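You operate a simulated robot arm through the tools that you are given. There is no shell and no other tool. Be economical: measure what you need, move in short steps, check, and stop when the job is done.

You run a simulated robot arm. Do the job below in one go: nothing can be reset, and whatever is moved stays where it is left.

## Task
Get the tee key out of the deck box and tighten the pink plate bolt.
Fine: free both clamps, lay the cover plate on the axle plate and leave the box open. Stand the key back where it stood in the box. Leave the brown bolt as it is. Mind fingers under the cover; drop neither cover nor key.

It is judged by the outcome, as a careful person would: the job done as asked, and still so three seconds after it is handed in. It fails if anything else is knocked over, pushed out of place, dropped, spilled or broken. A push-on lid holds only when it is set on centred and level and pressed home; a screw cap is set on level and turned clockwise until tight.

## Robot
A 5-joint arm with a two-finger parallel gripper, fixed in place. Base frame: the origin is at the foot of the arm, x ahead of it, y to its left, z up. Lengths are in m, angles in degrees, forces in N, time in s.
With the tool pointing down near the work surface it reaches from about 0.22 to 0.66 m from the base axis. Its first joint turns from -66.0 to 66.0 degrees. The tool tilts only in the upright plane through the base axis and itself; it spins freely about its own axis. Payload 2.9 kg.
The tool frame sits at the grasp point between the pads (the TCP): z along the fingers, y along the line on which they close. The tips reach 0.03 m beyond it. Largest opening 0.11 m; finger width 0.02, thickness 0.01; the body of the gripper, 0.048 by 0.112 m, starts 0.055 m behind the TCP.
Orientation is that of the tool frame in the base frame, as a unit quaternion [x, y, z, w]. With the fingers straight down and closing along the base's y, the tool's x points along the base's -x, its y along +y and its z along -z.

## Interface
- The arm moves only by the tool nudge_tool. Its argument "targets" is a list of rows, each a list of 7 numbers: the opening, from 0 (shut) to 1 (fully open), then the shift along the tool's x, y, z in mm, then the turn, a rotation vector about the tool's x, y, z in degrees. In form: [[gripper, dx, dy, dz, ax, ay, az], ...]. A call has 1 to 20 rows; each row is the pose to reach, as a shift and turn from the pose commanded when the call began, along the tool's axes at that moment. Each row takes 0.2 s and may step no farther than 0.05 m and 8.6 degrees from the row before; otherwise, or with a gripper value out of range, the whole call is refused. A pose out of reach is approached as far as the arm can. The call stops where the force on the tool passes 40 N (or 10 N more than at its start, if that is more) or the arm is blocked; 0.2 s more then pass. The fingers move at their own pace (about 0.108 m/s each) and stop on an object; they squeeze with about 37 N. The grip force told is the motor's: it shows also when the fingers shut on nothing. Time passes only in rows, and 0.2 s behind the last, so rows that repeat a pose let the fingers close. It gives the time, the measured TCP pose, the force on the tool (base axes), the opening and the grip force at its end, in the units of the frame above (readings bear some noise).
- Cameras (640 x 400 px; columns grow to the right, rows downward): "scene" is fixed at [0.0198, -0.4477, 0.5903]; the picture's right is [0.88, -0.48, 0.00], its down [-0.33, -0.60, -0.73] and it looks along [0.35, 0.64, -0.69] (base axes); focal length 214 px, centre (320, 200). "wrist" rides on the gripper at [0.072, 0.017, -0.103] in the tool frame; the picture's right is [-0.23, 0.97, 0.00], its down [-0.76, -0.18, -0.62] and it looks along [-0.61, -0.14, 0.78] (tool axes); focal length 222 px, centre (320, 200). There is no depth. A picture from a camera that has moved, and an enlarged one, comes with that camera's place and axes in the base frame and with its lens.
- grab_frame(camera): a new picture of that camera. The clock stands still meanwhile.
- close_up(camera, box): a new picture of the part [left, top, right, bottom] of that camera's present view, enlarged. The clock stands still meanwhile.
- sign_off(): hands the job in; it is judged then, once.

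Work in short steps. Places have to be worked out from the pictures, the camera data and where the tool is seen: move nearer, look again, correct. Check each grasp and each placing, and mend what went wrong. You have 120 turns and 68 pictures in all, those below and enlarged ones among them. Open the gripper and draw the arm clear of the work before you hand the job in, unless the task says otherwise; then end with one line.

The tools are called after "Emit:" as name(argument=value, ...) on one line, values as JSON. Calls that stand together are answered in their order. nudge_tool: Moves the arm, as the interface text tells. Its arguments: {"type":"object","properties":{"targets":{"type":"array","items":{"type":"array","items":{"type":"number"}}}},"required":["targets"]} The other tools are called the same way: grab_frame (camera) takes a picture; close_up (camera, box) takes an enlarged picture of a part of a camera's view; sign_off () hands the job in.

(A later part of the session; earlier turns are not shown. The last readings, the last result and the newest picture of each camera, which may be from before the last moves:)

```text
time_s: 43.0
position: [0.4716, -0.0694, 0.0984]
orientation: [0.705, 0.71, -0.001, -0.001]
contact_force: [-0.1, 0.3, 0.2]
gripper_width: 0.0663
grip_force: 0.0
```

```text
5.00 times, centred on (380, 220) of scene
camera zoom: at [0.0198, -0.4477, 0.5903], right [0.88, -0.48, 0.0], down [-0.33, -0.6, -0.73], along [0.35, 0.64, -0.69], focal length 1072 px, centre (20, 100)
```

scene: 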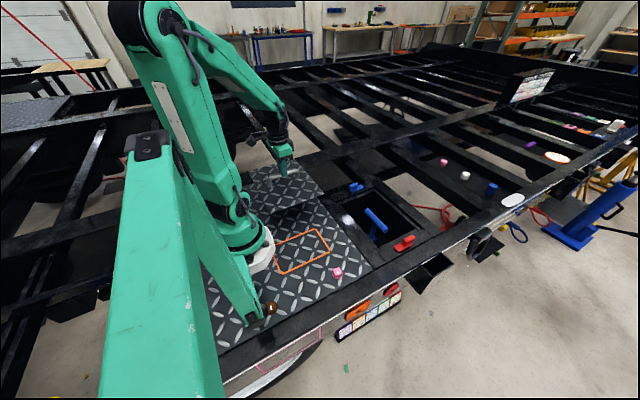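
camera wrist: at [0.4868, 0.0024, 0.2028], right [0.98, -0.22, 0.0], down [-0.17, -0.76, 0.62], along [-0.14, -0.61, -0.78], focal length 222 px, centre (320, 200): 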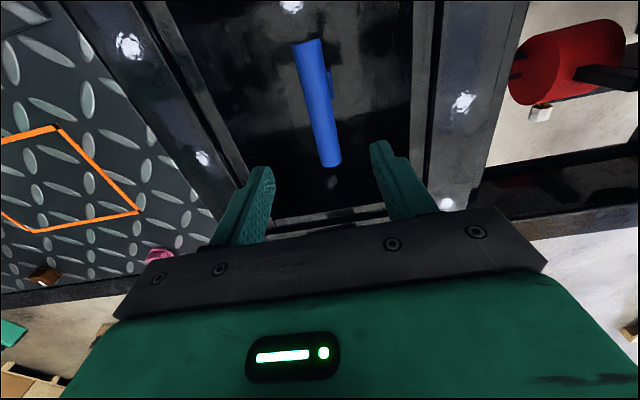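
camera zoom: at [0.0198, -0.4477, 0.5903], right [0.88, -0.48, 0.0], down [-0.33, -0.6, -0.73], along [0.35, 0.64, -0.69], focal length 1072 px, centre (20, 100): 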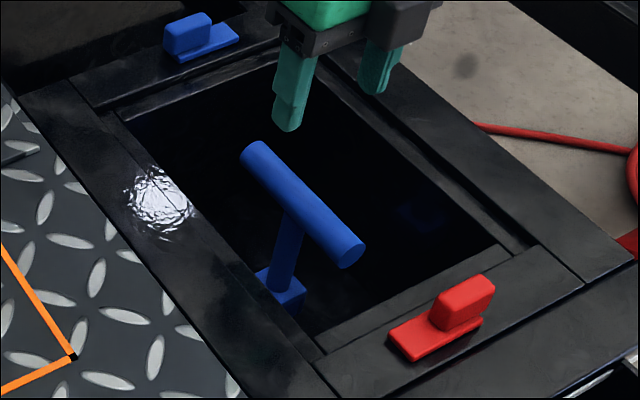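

Bar centre ≈ (0.472, −0.067), z≈−0.028. I descend around it and close.

Emit:
nudge_tool(targets=[[0.6, 2, 0, 30, 0, 0, 0], [0.6, 2, 0, 60, 0, 0, 0], [0.6, 2, 0, 90, 0, 0, 0], [0.6, 2, 0, 110, 0, 0, 0], [0.6, 2, 0, 126, 0, 0, 0], [0.6, 2, 0, 126, 0, 0, 0]])

Emit:
close_up(camera="wrist", box=[220, 60, 420, 240])

Emit:
close_up(camera="scene", box=[335, 180, 425, 260])

```text
time_s: 44.4
position: [0.4712, -0.0674, -0.0274]
orientation: [0.704, 0.71, 0.0, -0.001]
contact_force: [0.1, -0.3, 0.0]
gripper_width: 0.066
grip_force: 0.0
```

```text
2.22 times, centred on (320, 150) of wrist
camera zoom: at [0.4877, 0.005, 0.0765], right [0.98, -0.22, 0.0], down [-0.17, -0.76, 0.62], along [-0.14, -0.61, -0.78], focal length 494 px, centre (320, 311)
```

zoom: 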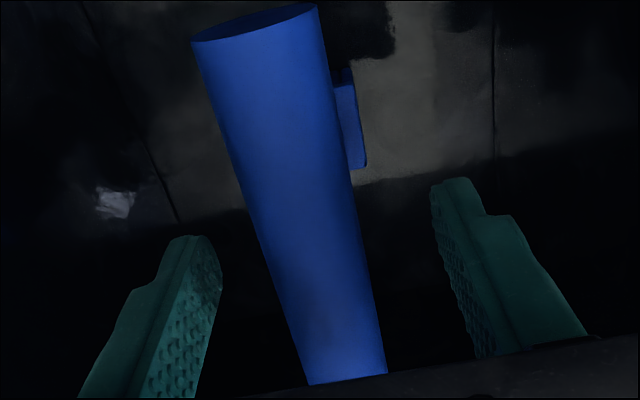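

```text
5.00 times, centred on (380, 220) of scene
camera zoom: at [0.0198, -0.4477, 0.5903], right [0.88, -0.48, 0.0], down [-0.33, -0.6, -0.73], along [0.35, 0.64, -0.69], focal length 1072 px, centre (20, 100)
```

zoom: 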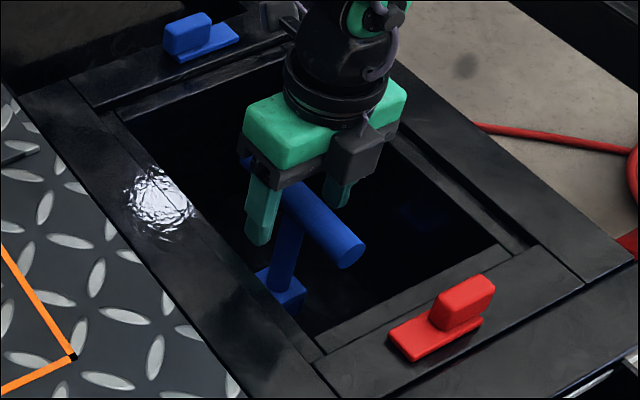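

The fingers straddle the bar at its middle. I close.

Emit:
nudge_tool(targets=[[0.3, 0, 0, 0, 0, 0, 0], [0.1, 0, 0, 0, 0, 0, 0], [0, 0, 0, 0, 0, 0, 0], [0, 0, 0, 0, 0, 0, 0], [0, 0, 0, 0, 0, 0, 0]])

Emit:
close_up(camera="wrist", box=[220, 60, 420, 240])

```text
time_s: 45.6
position: [0.4701, -0.067, -0.0261]
orientation: [0.704, 0.71, -0.002, -0.002]
contact_force: [-0.4, 0.2, 0.0]
gripper_width: 0.0255
grip_force: 36.8
```

```text
2.22 times, centred on (320, 150) of wrist
camera zoom: at [0.4876, 0.005, 0.0767], right [0.98, -0.22, 0.0], down [-0.17, -0.76, 0.62], along [-0.14, -0.61, -0.78], focal length 494 px, centre (320, 311)
```

zoom: 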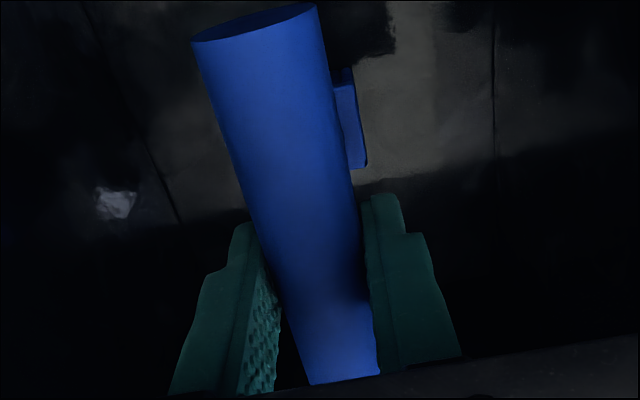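

Gripped (25.5 mm) without side load; standing pose is TCP (0.4705, −0.067, −0.027). I lift straight up.

Emit:
nudge_tool(targets=[[0, 0, 0, -5, 0, 0, 0], [0, 0, 0, -15, 0, 0, 0], [0, 0, 0, -30, 0, 0, 0], [0, 0, 0, -50, 0, 0, 0], [0, 0, 0, -75, 0, 0, 0], [0, 0, 0, -100, 0, 0, 0], [0, 0, 0, -125, 0, 0, 0], [0, 0, 0, -150, 0, 0, 0], [0, 0, 0, -175, 0, 0, 0], [0, 0, 0, -200, 0, 0, 0], [0, 0, 0, -225, 0, 0, 0], [0, 0, 0, -250, 0, 0, 0], [0, 0, 0, -250, 0, 0, 0]])

Emit:
close_up(camera="scene", box=[330, 100, 450, 260])

```text
time_s: 48.4
position: [0.4706, -0.0709, 0.2253]
orientation: [0.704, 0.711, -0.001, -0.001]
contact_force: [-0.2, 0.4, -2.8]
gripper_width: 0.0251
grip_force: 37.0
```

```text
2.50 times, centred on (390, 180) of scene
camera zoom: at [0.0199, -0.4477, 0.5903], right [0.88, -0.48, 0.0], down [-0.33, -0.6, -0.73], along [0.35, 0.64, -0.69], focal length 536 px, centre (145, 250)
```

zoom: 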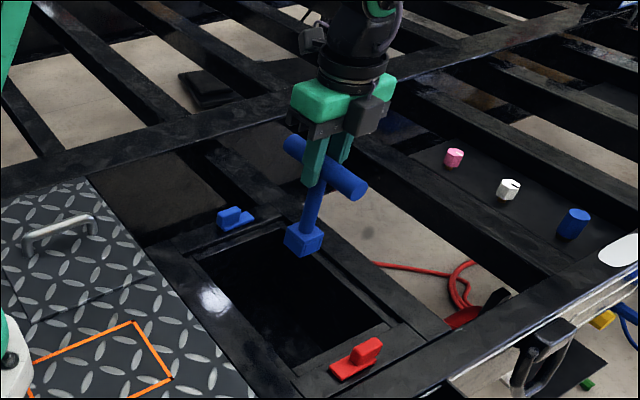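

Key lifted (≈2.8 N); it has a square socket block at the bottom. I zoom to measure its length and socket orientation.

Emit:
close_up(camera="scene", box=[380, 145, 430, 210])

Emit:
grab_frame(camera="wrist")

Emit:
close_up(camera="scene", box=[322, 260, 352, 282])

```text
6.15 times, centred on (405, 178) of scene
camera zoom: at [0.0199, -0.4477, 0.5903], right [0.88, -0.48, 0.0], down [-0.33, -0.6, -0.73], along [0.35, 0.64, -0.69], focal length 1320 px, centre (-203, 338)
```

zoom: 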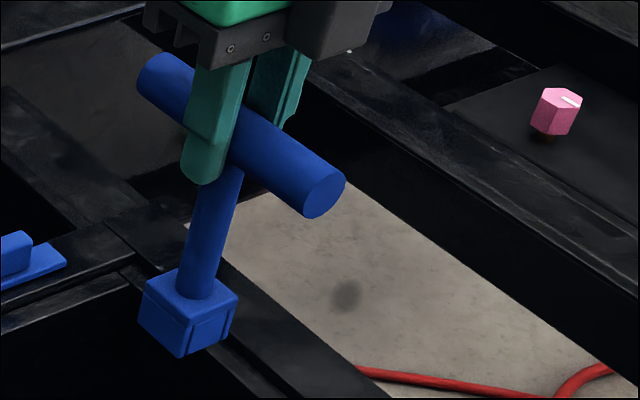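

```text
22 pictures are left
camera wrist: at [0.4875, 0.0024, 0.3285], right [0.98, -0.22, 0.0], down [-0.17, -0.76, 0.62], along [-0.14, -0.61, -0.78], focal length 222 px, centre (320, 200)
```

wrist: 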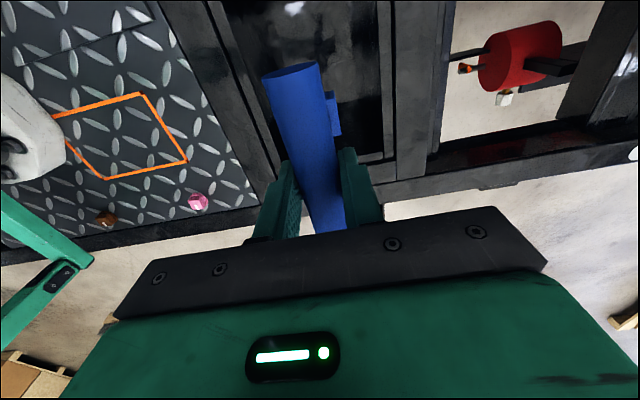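

```text
16.00 times, centred on (337, 271) of scene
camera zoom: at [0.0199, -0.4477, 0.5903], right [0.88, -0.48, 0.0], down [-0.33, -0.6, -0.73], along [0.35, 0.64, -0.69], focal length 3432 px, centre (48, -936)
```

zoom: 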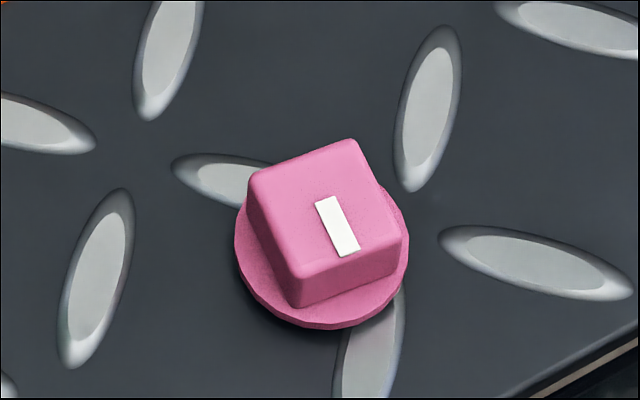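

Socket bottom is ~0.146 m below the TCP. Bolt: square head ≈20 mm, yaw about −6°, around (0.21, −0.20), top ≈0.015–0.025. I move near it (offset in +x) to get an unobstructed wrist view, pre-turning 6.6° clockwise.

Emit:
nudge_tool(targets=[[0, -12, -20, 0, 0, 0, 1], [0, -24, -40, 0, 0, 0, 2], [0, -36, -60, 0, 0, 0, 3], [0, -48, -80, 0, 0, 0, 4], [0, -60, -100, 0, 0, 0, 5], [0, -75, -120, 0, 0, 0, 6], [0, -90, -140, 0, 0, 0, 6.6], [0, -100, -160, 0, 0, 0, 6.6], [0, -110, -180, 0, 0, 0, 6.6], [0, -110, -180, 0, 0, 0, 6.6]])

Emit:
grab_frame(camera="wrist")

```text
time_s: 50.6
position: [0.2911, -0.18, 0.2237]
orientation: [0.744, 0.668, 0.0, -0.001]
contact_force: [0.1, -0.9, -2.8]
gripper_width: 0.0256
grip_force: 37.4
```

```text
20 pictures are left
camera wrist: at [0.3161, -0.1107, 0.3282], right [0.94, -0.33, 0.0], down [-0.26, -0.74, 0.62], along [-0.21, -0.59, -0.78], focal length 222 px, centre (320, 200)
```

wrist: 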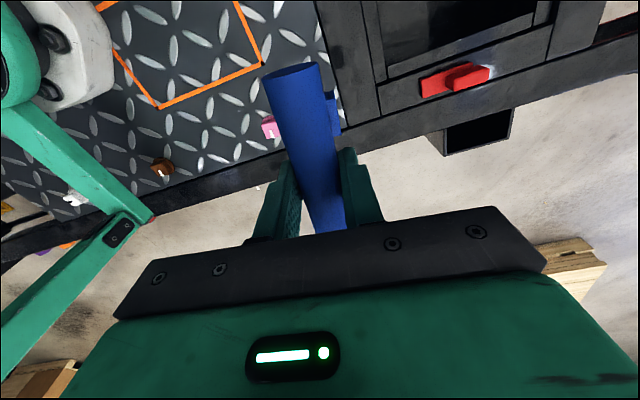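

I zoom on the bolt with the orange corners as a reference.

Emit:
close_up(camera="wrist", box=[140, 50, 300, 150])

```text
4.00 times, centred on (220, 100) of wrist
camera zoom: at [0.3161, -0.1107, 0.3282], right [0.94, -0.33, 0.0], down [-0.26, -0.74, 0.62], along [-0.21, -0.59, -0.78], focal length 888 px, centre (720, 600)
```

zoom: 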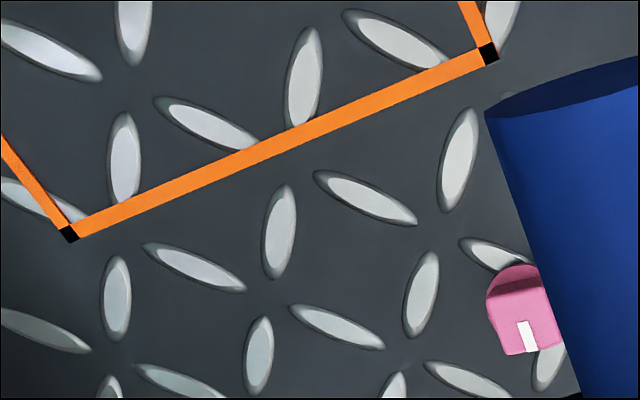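

Calibration is good (orange corners agree within ~1 mm). Bolt head centre ≈ (0.2104, −0.202), top z≈0.019. I hover the socket ~16 mm above it.

Emit:
nudge_tool(targets=[[0, -7, -20, 0, 0, 0, 0], [0, -14, -40, 0, 0, 0, 0], [0, -21, -60, 0, 0, 0, 0], [0, -27.6, -78.2, 0, 0, 0, 0], [0, -27.6, -78.2, 20, 0, 0, 0], [0, -27.6, -78.2, 42, 0, 0, 0], [0, -27.6, -78.2, 42, 0, 0, 0], [0, -27.6, -78.2, 42, 0, 0, 0]])

Emit:
close_up(camera="scene", box=[300, 210, 370, 290])

```text
time_s: 52.4
position: [0.2131, -0.1985, 0.1818]
orientation: [0.745, 0.667, -0.001, -0.001]
contact_force: [-0.3, 0.6, -3.2]
gripper_width: 0.0255
grip_force: 37.4
```

```text
5.00 times, centred on (335, 250) of scene
camera zoom: at [0.0199, -0.4477, 0.5903], right [0.88, -0.48, 0.0], down [-0.33, -0.6, -0.73], along [0.35, 0.64, -0.69], focal length 1072 px, centre (245, -50)
```

zoom: 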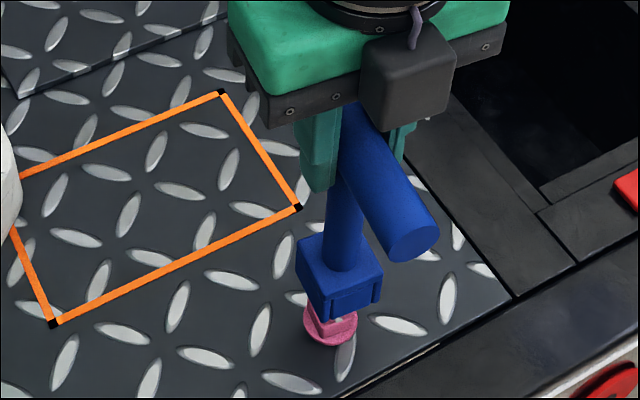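

Socket appears ~3 mm to +x of the bolt. I zoom further for a precise comparison.

Emit:
close_up(camera="scene", box=[320, 252, 352, 282])

```text
13.33 times, centred on (336, 267) of scene
camera zoom: at [0.0199, -0.4477, 0.5903], right [0.88, -0.48, 0.0], down [-0.33, -0.6, -0.73], along [0.35, 0.64, -0.69], focal length 2860 px, centre (107, -693)
```

zoom: 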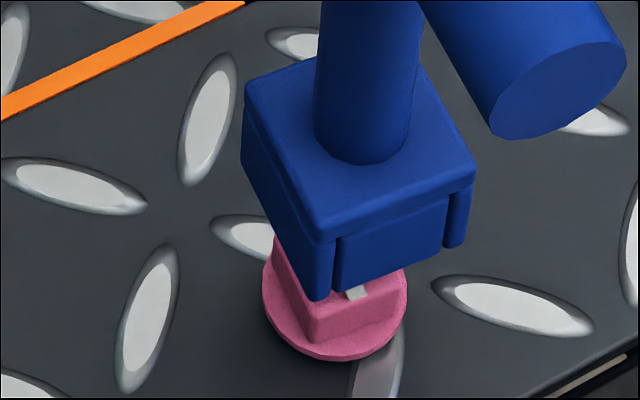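

Axis comparison: the socket needs about (−2.1, +0.7) mm; socket bottom ≈ z 0.041. I shift and lower to just past first contact height.

Emit:
nudge_tool(targets=[[0, 0.5, -2.2, 0, 0, 0, 0], [0, 0.5, -2.2, 8, 0, 0, 0], [0, 0.5, -2.2, 16, 0, 0, 0], [0, 0.5, -2.2, 20, 0, 0, 0], [0, 0.5, -2.2, 23, 0, 0, 0], [0, 0.5, -2.2, 25, 0, 0, 0], [0, 0.5, -2.2, 25, 0, 0, 0]])

```text
time_s: 54.0
position: [0.21, -0.1983, 0.1557]
orientation: [0.744, 0.669, -0.001, 0.0]
contact_force: [-2.9, 1.4, 28.2]
gripper_width: 0.0255
grip_force: 37.1
```

Contact (28 N) at TCP z 0.156. I look at whether it sits on or over the head.

Emit:
close_up(camera="scene", box=[320, 252, 352, 282])

```text
13.33 times, centred on (336, 267) of scene
camera zoom: at [0.0198, -0.4477, 0.5904], right [0.88, -0.48, 0.0], down [-0.33, -0.6, -0.73], along [0.35, 0.64, -0.69], focal length 2860 px, centre (107, -693)
```

zoom: 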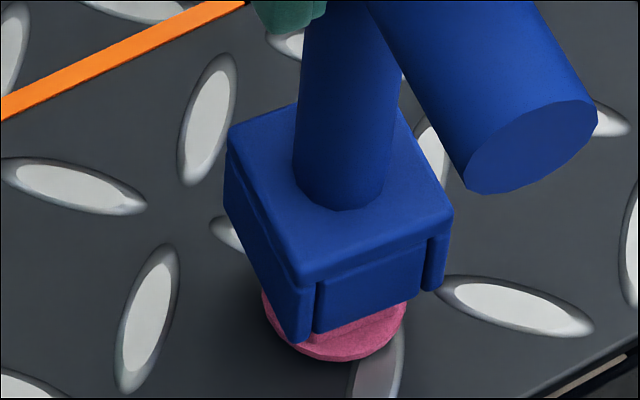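

It is resting on the head's top, not yet engaged. I wiggle the yaw gently under light pressure to let it drop over the square.

Emit:
nudge_tool(targets=[[0, 0, 0, 0, 0, 0, 2.5], [0, 0, 0, 0.5, 0, 0, 5], [0, 0, 0, 0.5, 0, 0, 7.5], [0, 0, 0, 0.5, 0, 0, 10], [0, 0, 0, 0.5, 0, 0, 10]])

```text
time_s: 55.2
position: [0.2091, -0.1989, 0.1558]
orientation: [0.799, 0.601, -0.001, -0.001]
contact_force: [-1.1, -4.5, 16.9]
gripper_width: 0.0252
grip_force: 36.8
```

No drop yet (z unchanged). I sweep back the other way.

Emit:
nudge_tool(targets=[[0, 0, 0, 0, 0, 0, -5], [0, 0, 0, 0, 0, 0, -10], [0, 0, 0, 0, 0, 0, -13], [0, 0, 0, 0.5, 0, 0, -16], [0, 0, 0, 1, 0, 0, -19], [0, 0, 0, 1, 0, 0, -19]])

```text
time_s: 56.6
position: [0.2086, -0.1978, 0.1548]
orientation: [0.689, 0.725, 0.0, -0.001]
contact_force: [-1.9, 3.7, 27.9]
gripper_width: 0.0255
grip_force: 36.9
```

Sweeping did not engage it; the bar has probably slid a few mm up in the pads, so position is off slightly. I return to the bolt's yaw, lift ~3 mm and re-measure.

Emit:
nudge_tool(targets=[[0, 0, 0, -2, 0, 0, 0], [0, 0, 0, -4, 0, 0, 4.6], [0, 0, 0, -4.5, 0, 0, 9.2], [0, 0, 0, -4.5, 0, 0, 9.2]])

Emit:
close_up(camera="scene", box=[320, 252, 352, 282])

```text
time_s: 57.6
position: [0.2105, -0.1982, 0.1595]
orientation: [0.746, 0.666, -0.001, -0.002]
contact_force: [0.1, 0.2, -2.8]
gripper_width: 0.0251
grip_force: 37.6
```

```text
13.33 times, centred on (336, 267) of scene
camera zoom: at [0.0199, -0.4477, 0.5903], right [0.88, -0.48, 0.0], down [-0.33, -0.6, -0.73], along [0.35, 0.64, -0.69], focal length 2860 px, centre (107, -693)
```

zoom: 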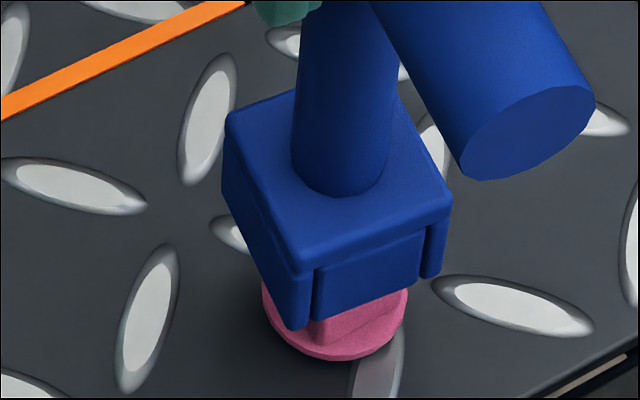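

The socket is laterally on-axis in the image, but depth direction (0.48, 0.88) is uncertain by ~2 mm. I search along it with light pressure, backward first.

Emit:
nudge_tool(targets=[[0, -1.4, -0.6, 0, 0, 0, 0], [0, -1.4, -0.6, 3, 0, 0, 0], [0, -1.4, -0.6, 4.5, 0, 0, 0], [0, -1.4, -0.6, 5.5, 0, 0, 0], [0, -1.4, -0.6, 5.5, 0, 0, 0]])

```text
time_s: 58.8
position: [0.2084, -0.1999, 0.1557]
orientation: [0.745, 0.667, -0.001, 0.0]
contact_force: [-2.2, 7.2, 22.0]
gripper_width: 0.0254
grip_force: 37.3
```

Emit:
nudge_tool(targets=[[0, -0.7, -0.3, -0.5, 0, 0, 0], [0, -1.4, -0.6, -0.5, 0, 0, 0], [0, -2.1, -0.8, -0.5, 0, 0, 0], [0, -2.1, -0.8, -0.5, 0, 0, 0]])

Emit:
nudge_tool(targets=[[0, 1, 0.4, 0, 0, 0, 0], [0, 2, 0.8, 0, 0, 0, 0], [0, 3, 1.2, 0, 0, 0, 0], [0, 4, 1.6, 0, 0, 0, 0], [0, 4, 1.6, 0, 0, 0, 0]])

```text
time_s: 59.8
position: [0.2075, -0.2016, 0.1546]
orientation: [0.745, 0.668, 0.0, -0.001]
contact_force: [0.2, 5.2, 14.8]
gripper_width: 0.025
grip_force: 36.7
```

```text
time_s: 61.0
position: [0.2091, -0.1971, 0.154]
orientation: [0.745, 0.667, -0.001, -0.002]
contact_force: [0.1, -1.3, -0.1]
gripper_width: 0.0253
grip_force: 37.4
```

The vertical force vanished at the same height after sliding forward — it may have dropped in. I press down a little to find out.

Emit:
nudge_tool(targets=[[0, 0, 0, 2, 0, 0, 0], [0, 0, 0, 4, 0, 0, 0], [0, 0, 0, 6, 0, 0, 0], [0, 0, 0, 6, 0, 0, 0]])

Emit:
close_up(camera="scene", box=[320, 252, 352, 282])

```text
time_s: 62.0
position: [0.2096, -0.1984, 0.1488]
orientation: [0.745, 0.667, -0.001, 0.0]
contact_force: [-1.6, 0.9, 28.9]
gripper_width: 0.0253
grip_force: 37.3
```

```text
13.33 times, centred on (336, 267) of scene
camera zoom: at [0.0198, -0.4477, 0.5904], right [0.88, -0.48, 0.0], down [-0.33, -0.6, -0.73], along [0.35, 0.64, -0.69], focal length 2860 px, centre (107, -693)
```

zoom: 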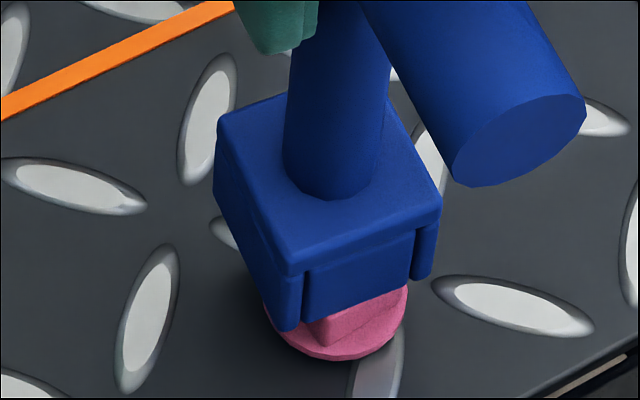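

The image shows the socket still on top, displaced ≈(0, +6) mm — the bar slid lengthwise in the pads while dragging. I lift clear, shift −6 mm in y, and re-measure.

Emit:
nudge_tool(targets=[[0, 0, 0, -4, 0, 0, 0], [0, 0, 0, -6, 0, 0, 0], [0, -3, 0.3, -6, 0, 0, 0], [0, -6, 0.7, -6, 0, 0, 0], [0, -6, 0.7, -6, 0, 0, 0], [0, -6, 0.7, -6, 0, 0, 0]])

Emit:
close_up(camera="scene", box=[320, 252, 352, 282])

```text
time_s: 63.4
position: [0.2082, -0.2043, 0.1544]
orientation: [0.745, 0.667, 0.0, -0.001]
contact_force: [-0.2, 0.2, -2.7]
gripper_width: 0.025
grip_force: 37.1
```

```text
13.33 times, centred on (336, 267) of scene
camera zoom: at [0.0199, -0.4477, 0.5903], right [0.88, -0.48, 0.0], down [-0.33, -0.6, -0.73], along [0.35, 0.64, -0.69], focal length 2860 px, centre (107, -693)
```

zoom: 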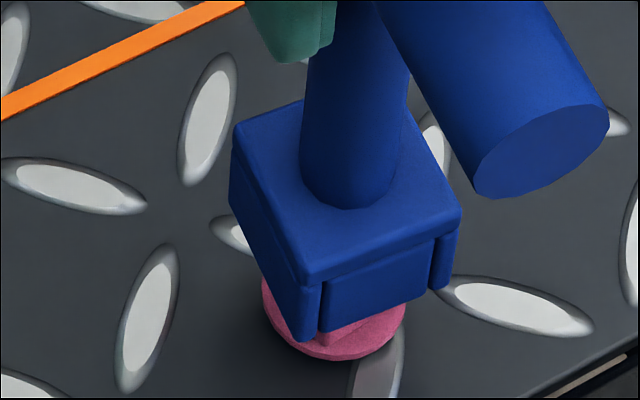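

Now hanging free, ~5 mm above the head; remaining offset ≈ (+0.7, +0.7) mm. I correct and lower with light pressure, small yaw wiggle.

Emit:
nudge_tool(targets=[[0, -0.8, -0.6, 0, 0, 0, 0], [0, -0.8, -0.6, 3, 0, 0, 0], [0, -0.8, -0.6, 5, 0, 0, 0], [0, -0.8, -0.6, 6, 0, 0, 0], [0, -0.8, -0.6, 7, 0, 0, 0], [0, -0.8, -0.6, 7, 0, 0, 0]])

```text
time_s: 64.8
position: [0.2081, -0.2049, 0.1471]
orientation: [0.745, 0.667, -0.002, -0.001]
contact_force: [-2.1, 6.3, 19.1]
gripper_width: 0.0253
grip_force: 36.9
```

Slightly lower than the earlier contact, with a +y side push, so I yield +0.7 mm in y and press a little more.

Emit:
nudge_tool(targets=[[0, 0.7, 0, 0, 0, 0, 0], [0, 0.7, 0, 1, 0, 0, 2], [0, 0.7, 0, 1, 0, 0, -2], [0, 0.7, 0.5, 1.5, 0, 0, 0], [0, 0.7, 0.5, 1.5, 0, 0, 0]])

```text
time_s: 66.0
position: [0.2097, -0.2041, 0.1463]
orientation: [0.745, 0.667, 0.0, 0.0]
contact_force: [-3.4, -1.3, 25.4]
gripper_width: 0.0253
grip_force: 36.9
```

Emit:
close_up(camera="scene", box=[320, 252, 352, 282])

```text
13.33 times, centred on (336, 267) of scene
camera zoom: at [0.0198, -0.4477, 0.5904], right [0.88, -0.48, 0.0], down [-0.33, -0.6, -0.73], along [0.35, 0.64, -0.69], focal length 2860 px, centre (107, -693)
```

zoom: 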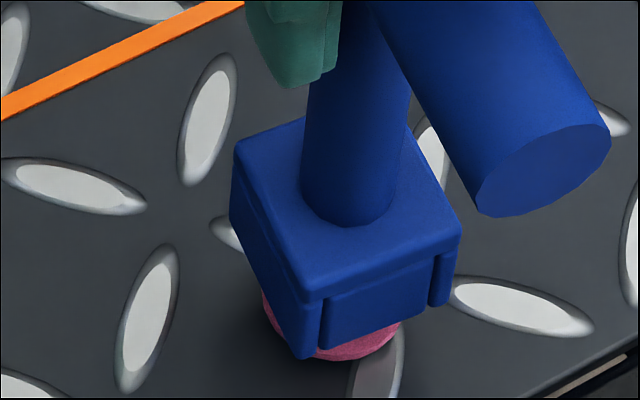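

The socket bottom now looks ~3–5 mm below the earlier contact level — possibly starting onto the head. I wiggle yaw and position slightly under pressure.

Emit:
nudge_tool(targets=[[0, 0.6, 0, 0, 0, 0, 3], [0, 0.6, 0.5, 0.5, 0, 0, 5], [0, 0, 0.5, 0.5, 0, 0, 2], [0, 0, 0, 0.5, 0, 0, -2], [0, 0.6, 0, 1, 0, 0, -5], [0, 0.6, 0, 1, 0, 0, -2], [0, 0.6, 0, 1, 0, 0, 0], [0, 0.6, 0, 1, 0, 0, 0]])

```text
time_s: 67.8
position: [0.2106, -0.2032, 0.1452]
orientation: [0.746, 0.666, 0.0, -0.001]
contact_force: [-2.6, -2.0, 25.0]
gripper_width: 0.0253
grip_force: 37.2
```

I test engagement: ease off the pressure and push 3 mm sideways (x); if it is on the head, it will resist.

Emit:
nudge_tool(targets=[[0, 0, 0, -1.5, 0, 0, 0], [0, 0, 1.5, -1.5, 0, 0, 0], [0, 0, 3, -1.5, 0, 0, 0], [0, 0, 3, -1.5, 0, 0, 0]])

```text
time_s: 68.8
position: [0.2113, -0.204, 0.1458]
orientation: [0.745, 0.667, -0.001, -0.001]
contact_force: [-0.2, -0.3, -3.8]
gripper_width: 0.0251
grip_force: 37.0
```

No load either way. I press again at this x position to see if it goes lower.

Emit:
nudge_tool(targets=[[0, 0, 0, 1.5, 0, 0, 0], [0, 0, 0, 3, 0, 0, 0], [0, 0, 0, 4, 0, 0, 0], [0, 0, 0, 4, 0, 0, 0]])

```text
time_s: 69.8
position: [0.2138, -0.2039, 0.1435]
orientation: [0.745, 0.667, 0.001, 0.002]
contact_force: [2.3, 0.9, 26.8]
gripper_width: 0.0253
grip_force: 37.8
```

Emit:
close_up(camera="scene", box=[308, 224, 364, 284])

```text
6.67 times, centred on (336, 254) of scene
camera zoom: at [0.0198, -0.4477, 0.5904], right [0.88, -0.48, 0.0], down [-0.33, -0.6, -0.73], along [0.35, 0.64, -0.69], focal length 1430 px, centre (213, -160)
```

zoom: 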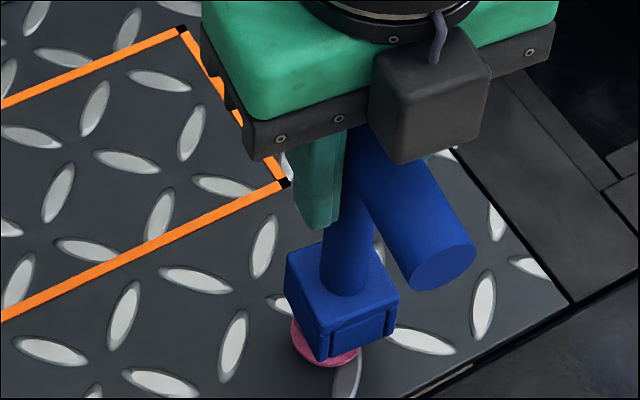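

The socket is now ~3 mm to the right of the head. I lift, shift (−2.8, +0.9) mm, and lower again.

Emit:
nudge_tool(targets=[[0, 0, 0, -3, 0, 0, 0], [0, 0, 0, -5, 0, 0, 0], [0, 0.6, -2.9, -5, 0, 0, 0], [0, 0.6, -2.9, -5, 0, 0, 0], [0, 0.6, -2.9, -2, 0, 0, 0], [0, 0.6, -2.9, 0, 0, 0, 0], [0, 0.6, -2.9, 0, 0, 0, 0]])

```text
time_s: 71.4
position: [0.2089, -0.2031, 0.1425]
orientation: [0.745, 0.667, 0.0, 0.001]
contact_force: [-3.0, 3.1, 28.4]
gripper_width: 0.0254
grip_force: 36.8
```

Side force hints (−x, +y). I do a small circular search under moderate pressure.

Emit:
nudge_tool(targets=[[0, 0.6, -0.6, -1, 0, 0, 0], [0, 1.2, -1.2, -1, 0, 0, 0], [0, 1.5, -0.5, -1, 0, 0, 0], [0, 1.5, 0.5, -1, 0, 0, 0], [0, 0.8, 1.0, -1, 0, 0, 0], [0, 0.8, 0, -1, 0, 0, 0], [0, 0.8, -1.5, -1, 0, 0, 0], [0, 0.8, -1.5, -1, 0, 0, 0]])

```text
time_s: 73.2
position: [0.2082, -0.2019, 0.1433]
orientation: [0.745, 0.667, 0.0, -0.002]
contact_force: [0.1, 0.1, -2.6]
gripper_width: 0.025
grip_force: 37.2
```

Contact vanished during the search — perhaps it slipped over the head. I press down in steps to find the next contact.

Emit:
nudge_tool(targets=[[0, 0, 0, 1.5, 0, 0, 0], [0, 0, 0, 3, 0, 0, 0], [0, 0, 0, 3, 0, 0, 0]])

```text
time_s: 74.0
position: [0.2084, -0.2015, 0.1417]
orientation: [0.745, 0.667, 0.0, 0.001]
contact_force: [-2.6, -0.3, 27.1]
gripper_width: 0.0254
grip_force: 36.3
```

Still atop. I take a tighter close-up at this pose to measure the residual offset against the head and flange.

Emit:
close_up(camera="scene", box=[324, 256, 348, 280])

```text
16.00 times, centred on (336, 268) of scene
camera zoom: at [0.0198, -0.4477, 0.5904], right [0.88, -0.48, 0.0], down [-0.33, -0.6, -0.73], along [0.35, 0.64, -0.69], focal length 3432 px, centre (64, -888)
```

zoom: 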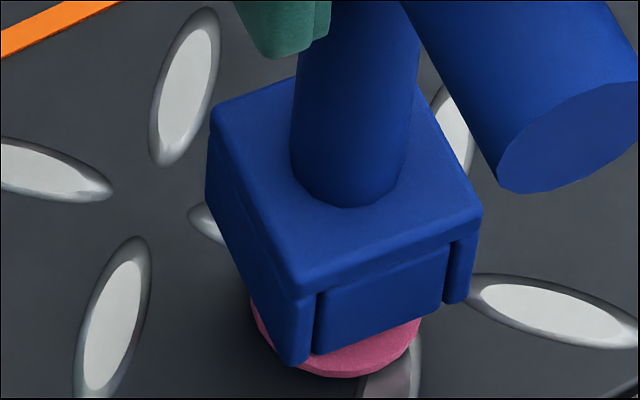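

Position looks nearly right, so perhaps the bolt's yaw changed or tolerance is tight. I lift and move the key aside to look at the bolt head again.

Emit:
nudge_tool(targets=[[0, 0, 0, -10, 0, 0, 0], [0, 0, 0, -25, 0, 0, 0], [0, 15, 0, -25, 0, 0, 0], [0, 30, 0, -25, 0, 0, 0], [0, 45, 0, -25, 0, 0, 0], [0, 45, 0, -25, 0, 0, 0]])

Emit:
close_up(camera="scene", box=[318, 242, 354, 284])

```text
time_s: 75.4
position: [0.214, -0.1574, 0.1652]
orientation: [0.745, 0.667, -0.001, -0.002]
contact_force: [0.3, 0.0, -3.5]
gripper_width: 0.0253
grip_force: 37.4
```

```text
9.52 times, centred on (336, 263) of scene
camera zoom: at [0.0199, -0.4477, 0.5903], right [0.88, -0.48, 0.0], down [-0.33, -0.6, -0.73], along [0.35, 0.64, -0.69], focal length 2043 px, centre (168, -400)
```

zoom: 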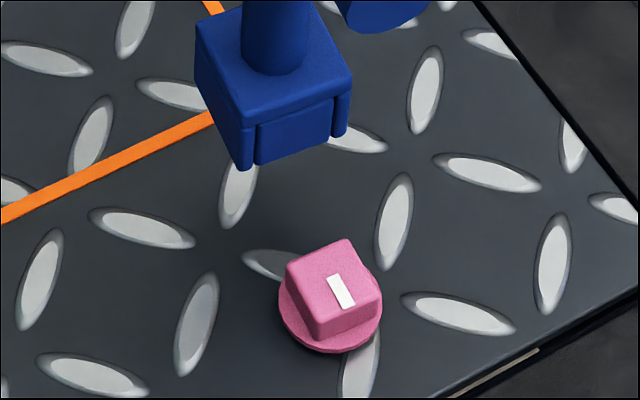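

Bolt unchanged and yaw of socket matches. With both in one view, the needed move is (−5.9, −46.5) mm, i.e. ~2 mm further along the bar than my last try. I go there and lower.

Emit:
nudge_tool(targets=[[0, -15, -0.2, 0, 0, 0, 0], [0, -30, -0.4, 0, 0, 0, 0], [0, -46.9, -0.6, 0, 0, 0, 0], [0, -46.9, -0.6, 0, 0, 0, 0], [0, -46.9, -0.6, 12, 0, 0, 0], [0, -46.9, -0.6, 20, 0, 0, 0], [0, -46.9, -0.6, 22.5, 0, 0, 0], [0, -46.9, -0.6, 24.5, 0, 0, 0], [0, -46.9, -0.6, 24.5, 0, 0, 0]])

```text
time_s: 77.4
position: [0.2076, -0.2037, 0.142]
orientation: [0.744, 0.668, 0.0, -0.002]
contact_force: [0.4, 0.5, 2.4]
gripper_width: 0.0252
grip_force: 37.1
```

Light touch. I press 2 mm more.

Emit:
nudge_tool(targets=[[0, 0, 0, 1, 0, 0, 0], [0, 0, 0, 2, 0, 0, 0], [0, 0, 0, 2, 0, 0, 0]])

```text
time_s: 78.2
position: [0.2076, -0.2054, 0.1401]
orientation: [0.745, 0.667, -0.001, 0.001]
contact_force: [-2.5, -0.2, 27.5]
gripper_width: 0.0253
grip_force: 36.9
```

Still atop. Here I sweep the yaw both ways with gentle pressure.

Emit:
nudge_tool(targets=[[0, 0, 0, -0.8, 0, 0, 3], [0, 0, 0, -0.8, 0, 0, 6], [0, 0, 0, -0.6, 0, 0, 9], [0, 0, 0, -0.4, 0, 0, 12], [0, 0, 0, 0, 0, 0, 15], [0, 0, 0, 0.5, 0, 0, 15]])

Emit:
nudge_tool(targets=[[0, 0, 0, -1, 0, 0, -5], [0, 0, 0, -1, 0, 0, -10], [0, 0, 0, -1, 0, 0, -15], [0, 0, 0, -0.8, 0, 0, -19], [0, 0, 0, -0.6, 0, 0, -23], [0, 0, 0, -0.3, 0, 0, -27], [0, 0, 0, 0.5, 0, 0, -30], [0, 0, 0, 0.5, 0, 0, -30]])

```text
time_s: 79.6
position: [0.2073, -0.2034, 0.1393]
orientation: [0.826, 0.564, 0.0, 0.0]
contact_force: [-2.8, 3.2, 31.5]
gripper_width: 0.0252
grip_force: 36.9
```

```text
time_s: 81.4
position: [0.2072, -0.2031, 0.1384]
orientation: [0.65, 0.76, 0.0, -0.001]
contact_force: [-2.1, 1.5, 14.9]
gripper_width: 0.0255
grip_force: 36.5
```

Re-comparing in the contact plane, the earlier tight-zoom pose was actually centred within 0.8 mm; I have since gone ~1.8 mm too far in −y. I lift slightly, restore yaw, shift +1.8 mm y and press gently.

Emit:
nudge_tool(targets=[[0, 0, 0, -3, 0, 0, 0], [0, 1, 0.2, -3, 0, 0, 7.6], [0, 1.8, 0.3, -3, 0, 0, 15.3], [0, 1.8, 0.3, -3, 0, 0, 15.3], [0, 1.8, 0.3, -1, 0, 0, 15.3], [0, 1.8, 0.3, 0, 0, 0, 15.3], [0, 1.8, 0.3, 0.6, 0, 0, 15.3], [0, 1.8, 0.3, 0.6, 0, 0, 15.3]])

```text
time_s: 83.2
position: [0.208, -0.2031, 0.1389]
orientation: [0.747, 0.665, 0.0, 0.0]
contact_force: [0.6, 7.4, 26.4]
gripper_width: 0.0254
grip_force: 37.3
```

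Emit:
nudge_tool(targets=[[0, 0.5, 0, -0.5, 0, 0, 0], [0, 1.0, 0, -0.5, 0, 0, 0], [0, 1.5, 0, -0.5, 0, 0, 0], [0, 2.0, 0, -0.5, 0, 0, 0], [0, 2.0, 0, 0.3, 0, 0, 0]])

Emit:
close_up(camera="scene", box=[324, 256, 348, 280])

```text
time_s: 84.4
position: [0.2073, -0.2006, 0.1387]
orientation: [0.747, 0.665, 0.001, 0.001]
contact_force: [-1.3, -3.6, 22.0]
gripper_width: 0.0256
grip_force: 36.7
```

```text
16.00 times, centred on (336, 268) of scene
camera zoom: at [0.0198, -0.4477, 0.5904], right [0.88, -0.48, 0.0], down [-0.33, -0.6, -0.73], along [0.35, 0.64, -0.69], focal length 3432 px, centre (64, -888)
```

zoom: 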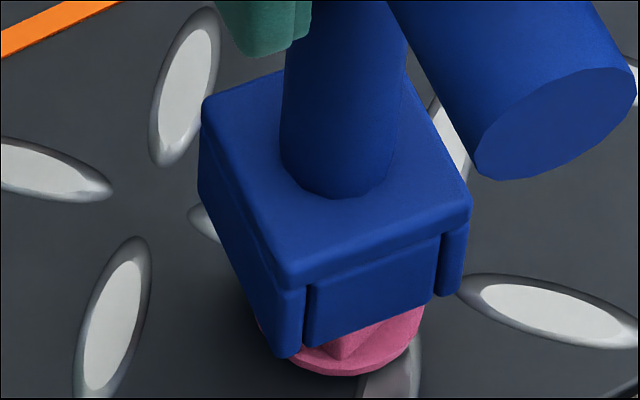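

By image the socket is now ≈+2.4 mm y past centre. I drag slowly back through centre (−y) under ~12 N to let it catch.

Emit:
nudge_tool(targets=[[0, -0.3, 0, -0.3, 0, 0, 0.5], [0, -0.6, 0, -0.3, 0, 0, 0.5], [0, -0.9, 0, -0.3, 0, 0, 1], [0, -1.2, 0, -0.3, 0, 0, 1], [0, -1.5, 0, -0.3, 0, 0, 0], [0, -1.8, 0, -0.3, 0, 0, 0], [0, -2.1, 0, -0.3, 0, 0, -0.5], [0, -2.4, 0, -0.3, 0, 0, -0.5], [0, -2.7, 0, -0.3, 0, 0, -0.5], [0, -3.0, 0, -0.3, 0, 0, -0.5], [0, -3.0, 0, -0.3, 0, 0, -0.5]])

```text
time_s: 86.8
position: [0.2069, -0.2023, 0.1361]
orientation: [0.744, 0.669, 0.0, -0.002]
contact_force: [0.8, 6.3, 18.5]
gripper_width: 0.0256
grip_force: 36.5
```

z reads 2.5 mm lower and there is a +y hold force — possibly caught. I press further in small steps.

Emit:
nudge_tool(targets=[[0, 0.5, 0, 1, 0, 0, 0], [0, 0.5, 0, 2, 0, 0, 0], [0, 0.5, 0, 3, 0, 0, 0], [0, 0.5, 0, 3, 0, 0, 0]])

Emit:
close_up(camera="scene", box=[324, 256, 348, 280])

```text
time_s: 87.8
position: [0.2071, -0.2031, 0.1346]
orientation: [0.744, 0.668, 0.0, -0.001]
contact_force: [0.7, -0.8, 25.3]
gripper_width: 0.025
grip_force: 37.0
```

```text
16.00 times, centred on (336, 268) of scene
camera zoom: at [0.0198, -0.4477, 0.5904], right [0.88, -0.48, 0.0], down [-0.33, -0.6, -0.73], along [0.35, 0.64, -0.69], focal length 3432 px, centre (64, -888)
```

zoom: 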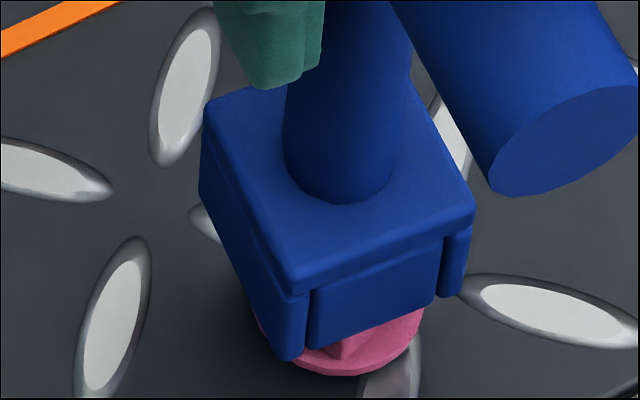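

The block stayed put while the bar slid in the pads, so dragging under load doesn't work; I must lift, shift, and lower. From the image the needed shift is ≈(+0.6, −2.0) mm.

Emit:
nudge_tool(targets=[[0, 0, 0, -3, 0, 0, 0], [0, 0, 0, -5, 0, 0, 0], [0, -2, 0.8, -5, 0, 0, 0], [0, -2, 0.8, -5, 0, 0, 0], [0, -2, 0.8, -3, 0, 0, 0], [0, -2, 0.8, -1.5, 0, 0, 0], [0, -2, 0.8, -0.5, 0, 0, 0], [0, -2, 0.8, -0.5, 0, 0, 0]])

```text
time_s: 89.6
position: [0.2069, -0.2033, 0.1343]
orientation: [0.743, 0.669, 0.0, -0.001]
contact_force: [-0.1, -0.5, -2.0]
gripper_width: 0.0253
grip_force: 37.0
```

No contact at the old contact level — promising. I continue down.

Emit:
nudge_tool(targets=[[0, 0, 0, 1, 0, 0, 0], [0, 0, 0, 2, 0, 0, 0], [0, 0, 0, 2, 0, 0, 0]])

```text
time_s: 90.4
position: [0.2073, -0.2043, 0.1329]
orientation: [0.744, 0.668, 0.0, 0.0]
contact_force: [2.1, 7.0, 17.8]
gripper_width: 0.0253
grip_force: 36.9
```

A +y side force (7 N) under straight press suggests the +y wall rides the head's rounded edge; I lift a bit, yield (+0.3, +0.7) mm and press again.

Emit:
nudge_tool(targets=[[0, 0, 0, -2, 0, 0, 0], [0, 0.7, 0.3, -2, 0, 0, 0], [0, 0.7, 0.3, -1, 0, 0, 0], [0, 0.7, 0.3, 0, 0, 0, 0], [0, 0.7, 0.3, 0.5, 0, 0, 0], [0, 0.7, 0.3, 0.5, 0, 0, 0]])

```text
time_s: 91.8
position: [0.2083, -0.2047, 0.1337]
orientation: [0.744, 0.668, 0.0, 0.001]
contact_force: [-0.4, 1.6, 29.8]
gripper_width: 0.0249
grip_force: 37.3
```

Flat contact again and higher, so the other direction was better. I lift and go −1.5 mm in y from here.

Emit:
nudge_tool(targets=[[0, 0, 0, -2.5, 0, 0, 0], [0, -1.5, 0, -2.5, 0, 0, 0], [0, -1.5, 0, -2.5, 0, 0, 0], [0, -1.5, 0, -1, 0, 0, 0], [0, -1.5, 0, 0, 0, 0, 0], [0, -1.5, 0, 0.5, 0, 0, 0], [0, -1.5, 0, 0.5, 0, 0, 0]])

```text
time_s: 93.4
position: [0.2084, -0.2061, 0.1319]
orientation: [0.744, 0.668, 0.001, 0.001]
contact_force: [-2.9, 2.6, 28.1]
gripper_width: 0.0255
grip_force: 37.1
```

I take a higher-zoom close-up of the contact region for more precise reading.

Emit:
close_up(camera="scene", box=[327, 267, 347, 280])

```text
16.00 times, centred on (337, 274) of scene
camera zoom: at [0.0198, -0.4477, 0.5904], right [0.88, -0.48, 0.0], down [-0.33, -0.6, -0.73], along [0.35, 0.64, -0.69], focal length 3432 px, centre (48, -976)
```

zoom: 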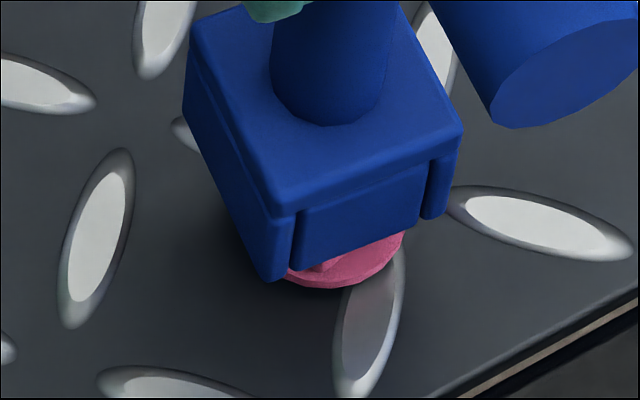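

By this view the socket is ≈(−1.1, +0.4) mm off and yaw matches the original; but the visible bit of head looks turned — my later yaw sweeps may have moved the bolt. I lift, move aside and look.

Emit:
nudge_tool(targets=[[0, 0, 0, -10, 0, 0, 0], [0, 0, 0, -25, 0, 0, 0], [0, 15, 0, -25, 0, 0, 0], [0, 30, 0, -25, 0, 0, 0], [0, 45, 0, -25, 0, 0, 0], [0, 45, 0, -25, 0, 0, 0]])

Emit:
close_up(camera="scene", box=[322, 259, 346, 279])

```text
time_s: 94.8
position: [0.2124, -0.1603, 0.1574]
orientation: [0.744, 0.669, 0.0, -0.001]
contact_force: [0.3, 0.4, -2.4]
gripper_width: 0.0254
grip_force: 37.2
```

```text
16.00 times, centred on (334, 269) of scene
camera zoom: at [0.0199, -0.4477, 0.5903], right [0.88, -0.48, 0.0], down [-0.33, -0.6, -0.73], along [0.35, 0.64, -0.69], focal length 3432 px, centre (96, -904)
```

zoom: 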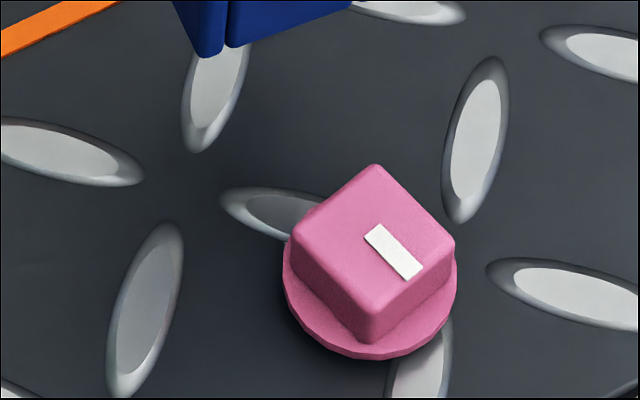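

The bolt did turn with my sweeps: head yaw is now ≈ +12.8° (it turns easily under friction), centre unchanged. I rotate the key 19.2° CCW to match, compensate the bar offset, and lower again.

Emit:
nudge_tool(targets=[[0, -12, 1, 0, 0, 0, -6.4], [0, -24, 2, 0, 0, 0, -12.8], [0, -36, 2.6, 0, 0, 0, -19.2], [0, -45, 2.6, 0, 0, 0, -19.2], [0, -45, 2.6, 10, 0, 0, -19.2], [0, -45, 2.6, 18, 0, 0, -19.2], [0, -45, 2.6, 22, 0, 0, -19.2], [0, -45, 2.6, 24, 0, 0, -19.2], [0, -45, 2.6, 24.5, 0, 0, -19.2], [0, -45, 2.6, 24.5, 0, 0, -19.2]])

```text
time_s: 97.0
position: [0.2098, -0.2048, 0.133]
orientation: [0.622, 0.783, 0.0, -0.001]
contact_force: [-2.5, 2.3, 11.9]
gripper_width: 0.0253
grip_force: 37.3
```

Emit:
nudge_tool(targets=[[0, 0, 0, 0.7, 0, 0, 0], [0, 0, 0, 1.4, 0, 0, 0], [0, 0, 0, 2, 0, 0, 0], [0, 0, 0, 2, 0, 0, 0]])

Emit:
close_up(camera="scene", box=[322, 259, 346, 279])

```text
time_s: 98.0
position: [0.2108, -0.2062, 0.1303]
orientation: [0.622, 0.783, 0.001, 0.0]
contact_force: [-2.2, -3.2, 25.4]
gripper_width: 0.0253
grip_force: 36.7
```

```text
16.00 times, centred on (334, 269) of scene
camera zoom: at [0.0198, -0.4477, 0.5904], right [0.88, -0.48, 0.0], down [-0.33, -0.6, -0.73], along [0.35, 0.64, -0.69], focal length 3432 px, centre (96, -904)
```

zoom: 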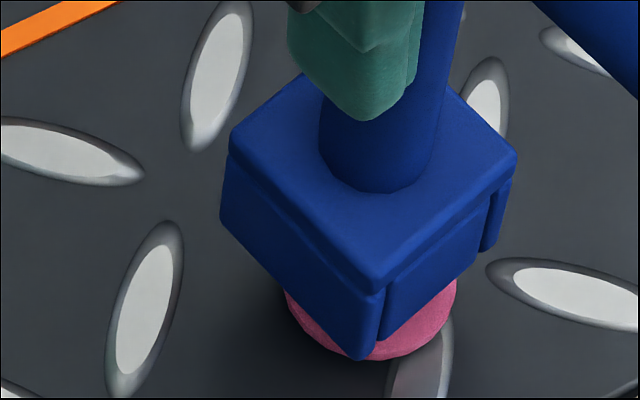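

Compared with the head, the socket is ≈(−0.8, +1.5) mm off and ~2° short in yaw. I lift, correct both and lower again.

Emit:
nudge_tool(targets=[[0, 0, 0, -3, 0, 0, 0], [0, 0, 0, -5, 0, 0, 0], [0, -1.7, 0.4, -5, 0, 0, -2], [0, -1.7, 0.4, -5, 0, 0, -2], [0, -1.7, 0.4, -3, 0, 0, -2], [0, -1.7, 0.4, -1.5, 0, 0, -2], [0, -1.7, 0.4, -0.5, 0, 0, -2], [0, -1.7, 0.4, -0.5, 0, 0, -2]])

```text
time_s: 99.8
position: [0.2113, -0.2071, 0.1303]
orientation: [0.609, 0.794, 0.0, -0.002]
contact_force: [0.0, -0.6, -3.7]
gripper_width: 0.0251
grip_force: 36.6
```

No contact yet at the old contact height; I go further down in steps.

Emit:
nudge_tool(targets=[[0, 0, 0, 1, 0, 0, 0], [0, 0, 0, 2, 0, 0, 0], [0, 0, 0, 2, 0, 0, 0]])

```text
time_s: 100.6
position: [0.213, -0.2088, 0.1292]
orientation: [0.608, 0.794, 0.0, 0.002]
contact_force: [-2.8, 0.4, 28.1]
gripper_width: 0.0252
grip_force: 36.5
```

With yaw matched now, I search position: lift, shift (+0.4, −0.6) mm, lower to the same level.

Emit:
nudge_tool(targets=[[0, 0, 0, -2.5, 0, 0, 0], [0, -0.7, 0.2, -2.5, 0, 0, 0], [0, -0.7, 0.2, -2.5, 0, 0, 0], [0, -0.7, 0.2, -1, 0, 0, 0], [0, -0.7, 0.2, 0, 0, 0, 0], [0, -0.7, 0.2, 0, 0, 0, 0]])

```text
time_s: 102.0
position: [0.2102, -0.2081, 0.1287]
orientation: [0.608, 0.794, -0.001, -0.001]
contact_force: [-2.2, 4.3, 10.1]
gripper_width: 0.0252
grip_force: 36.8
```

Contact is softer with a side force (−x, +y): riding an edge. I ease toward that side a little while pressing.

Emit:
nudge_tool(targets=[[0, 0.2, -0.2, 0.2, 0, 0, 0], [0, 0.4, -0.3, 0.5, 0, 0, 0], [0, 0.4, -0.4, 1, 0, 0, 0], [0, 0.4, -0.4, 1.5, 0, 0, 0], [0, 0.4, -0.4, 1.5, 0, 0, 0]])

```text
time_s: 103.2
position: [0.2116, -0.209, 0.1282]
orientation: [0.608, 0.794, -0.002, 0.001]
contact_force: [-1.6, -4.5, 26.2]
gripper_width: 0.0253
grip_force: 37.5
```

I check the image again at this pose.

Emit:
close_up(camera="scene", box=[322, 259, 346, 279])

```text
16.00 times, centred on (334, 269) of scene
camera zoom: at [0.0198, -0.4477, 0.5904], right [0.88, -0.48, 0.0], down [-0.33, -0.6, -0.73], along [0.35, 0.64, -0.69], focal length 3432 px, centre (96, -904)
```

zoom: 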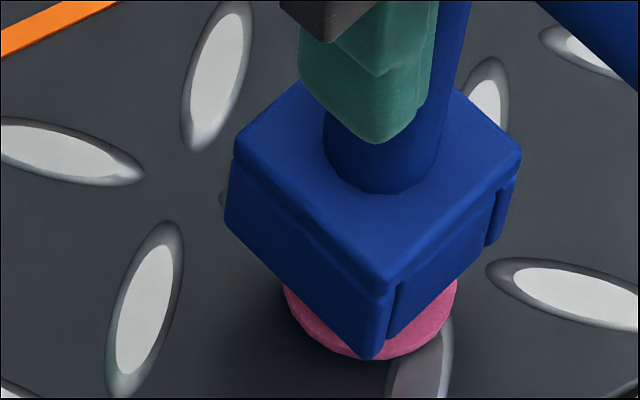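

Yaw agrees (13°). Lateral residual is about +0.4 mm along the tool's y; I lift, shift that and press lightly.

Emit:
nudge_tool(targets=[[0, 0, 0, -2.5, 0, 0, 0], [0, 0.1, 0.5, -2.5, 0, 0, 0], [0, 0.1, 0.5, -2.5, 0, 0, 0], [0, 0.1, 0.5, -1, 0, 0, 0], [0, 0.1, 0.5, 0, 0, 0, 0], [0, 0.1, 0.5, 0, 0, 0, 0]])

```text
time_s: 104.6
position: [0.212, -0.2055, 0.1285]
orientation: [0.608, 0.794, 0.0, -0.001]
contact_force: [-1.6, 4.0, 12.5]
gripper_width: 0.025
grip_force: 37.2
```

I let the bar slide up to the palm (pressing at the ~28 N slip load) so that further pressing and searching is rigid.

Emit:
nudge_tool(targets=[[0, 0, 0, 1, 0, 0, 0], [0, 0, 0, 2, 0, 0, 0], [0, 0, 0, 3, 0, 0, 0], [0, 0, 0, 4, 0, 0, 0], [0, 0, 0, 5, 0, 0, 0], [0, 0, 0, 6, 0, 0, 0], [0, 0, 0, 7, 0, 0, 0], [0, 0, 0, 8, 0, 0, 0], [0, 0, 0, 9, 0, 0, 0], [0, 0, 0, 10, 0, 0, 0], [0, 0, 0, 11, 0, 0, 0], [0, 0, 0, 12, 0, 0, 0], [0, 0, 0, 13, 0, 0, 0], [0, 0, 0, 14, 0, 0, 0]])

```text
time_s: 107.3
position: [0.2122, -0.2064, 0.1153]
orientation: [0.608, 0.794, 0.0, -0.001]
contact_force: [-1.2, 0.7, 3.5]
gripper_width: 0.025
grip_force: 36.9
stopped in row 13: the force on the tool passed its limit (the readings are from after the stop); the commanded pose is now the measured one
```

The bar is now seated against the palm (13 mm, as predicted). With rigid pressing I run a spiral search at ~15 N.

Emit:
nudge_tool(targets=[[0, 0, 0, 0.6, 0, 0, 0], [0, 0.6, 0, 0.6, 0, 0, 0], [0, 0.6, 0.6, 0.6, 0, 0, 0], [0, 0, 0.6, 0.6, 0, 0, 0], [0, -0.6, 0.6, 0.6, 0, 0, 0], [0, -0.6, 0, 0.6, 0, 0, 0], [0, -0.6, -0.6, 0.6, 0, 0, 0], [0, 0, -0.6, 0.6, 0, 0, 0], [0, 0.6, -0.6, 0.6, 0, 0, 0], [0, 1.2, -0.6, 0.6, 0, 0, 0], [0, 1.2, 0, 0.6, 0, 0, 0], [0, 1.2, 0.6, 0.6, 0, 0, 0], [0, 1.2, 1.2, 0.6, 0, 0, 0], [0, 0.6, 1.2, 0.6, 0, 0, 0], [0, 0, 1.2, 0.6, 0, 0, 0]])

```text
time_s: 108.4
position: [0.2122, -0.2072, 0.1147]
orientation: [0.608, 0.794, 0.001, -0.001]
contact_force: [-2.4, 1.5, 3.6]
gripper_width: 0.0253
grip_force: 37.4
stopped in row 5: the force on the tool passed its limit (the readings are from after the stop); the commanded pose is now the measured one
```

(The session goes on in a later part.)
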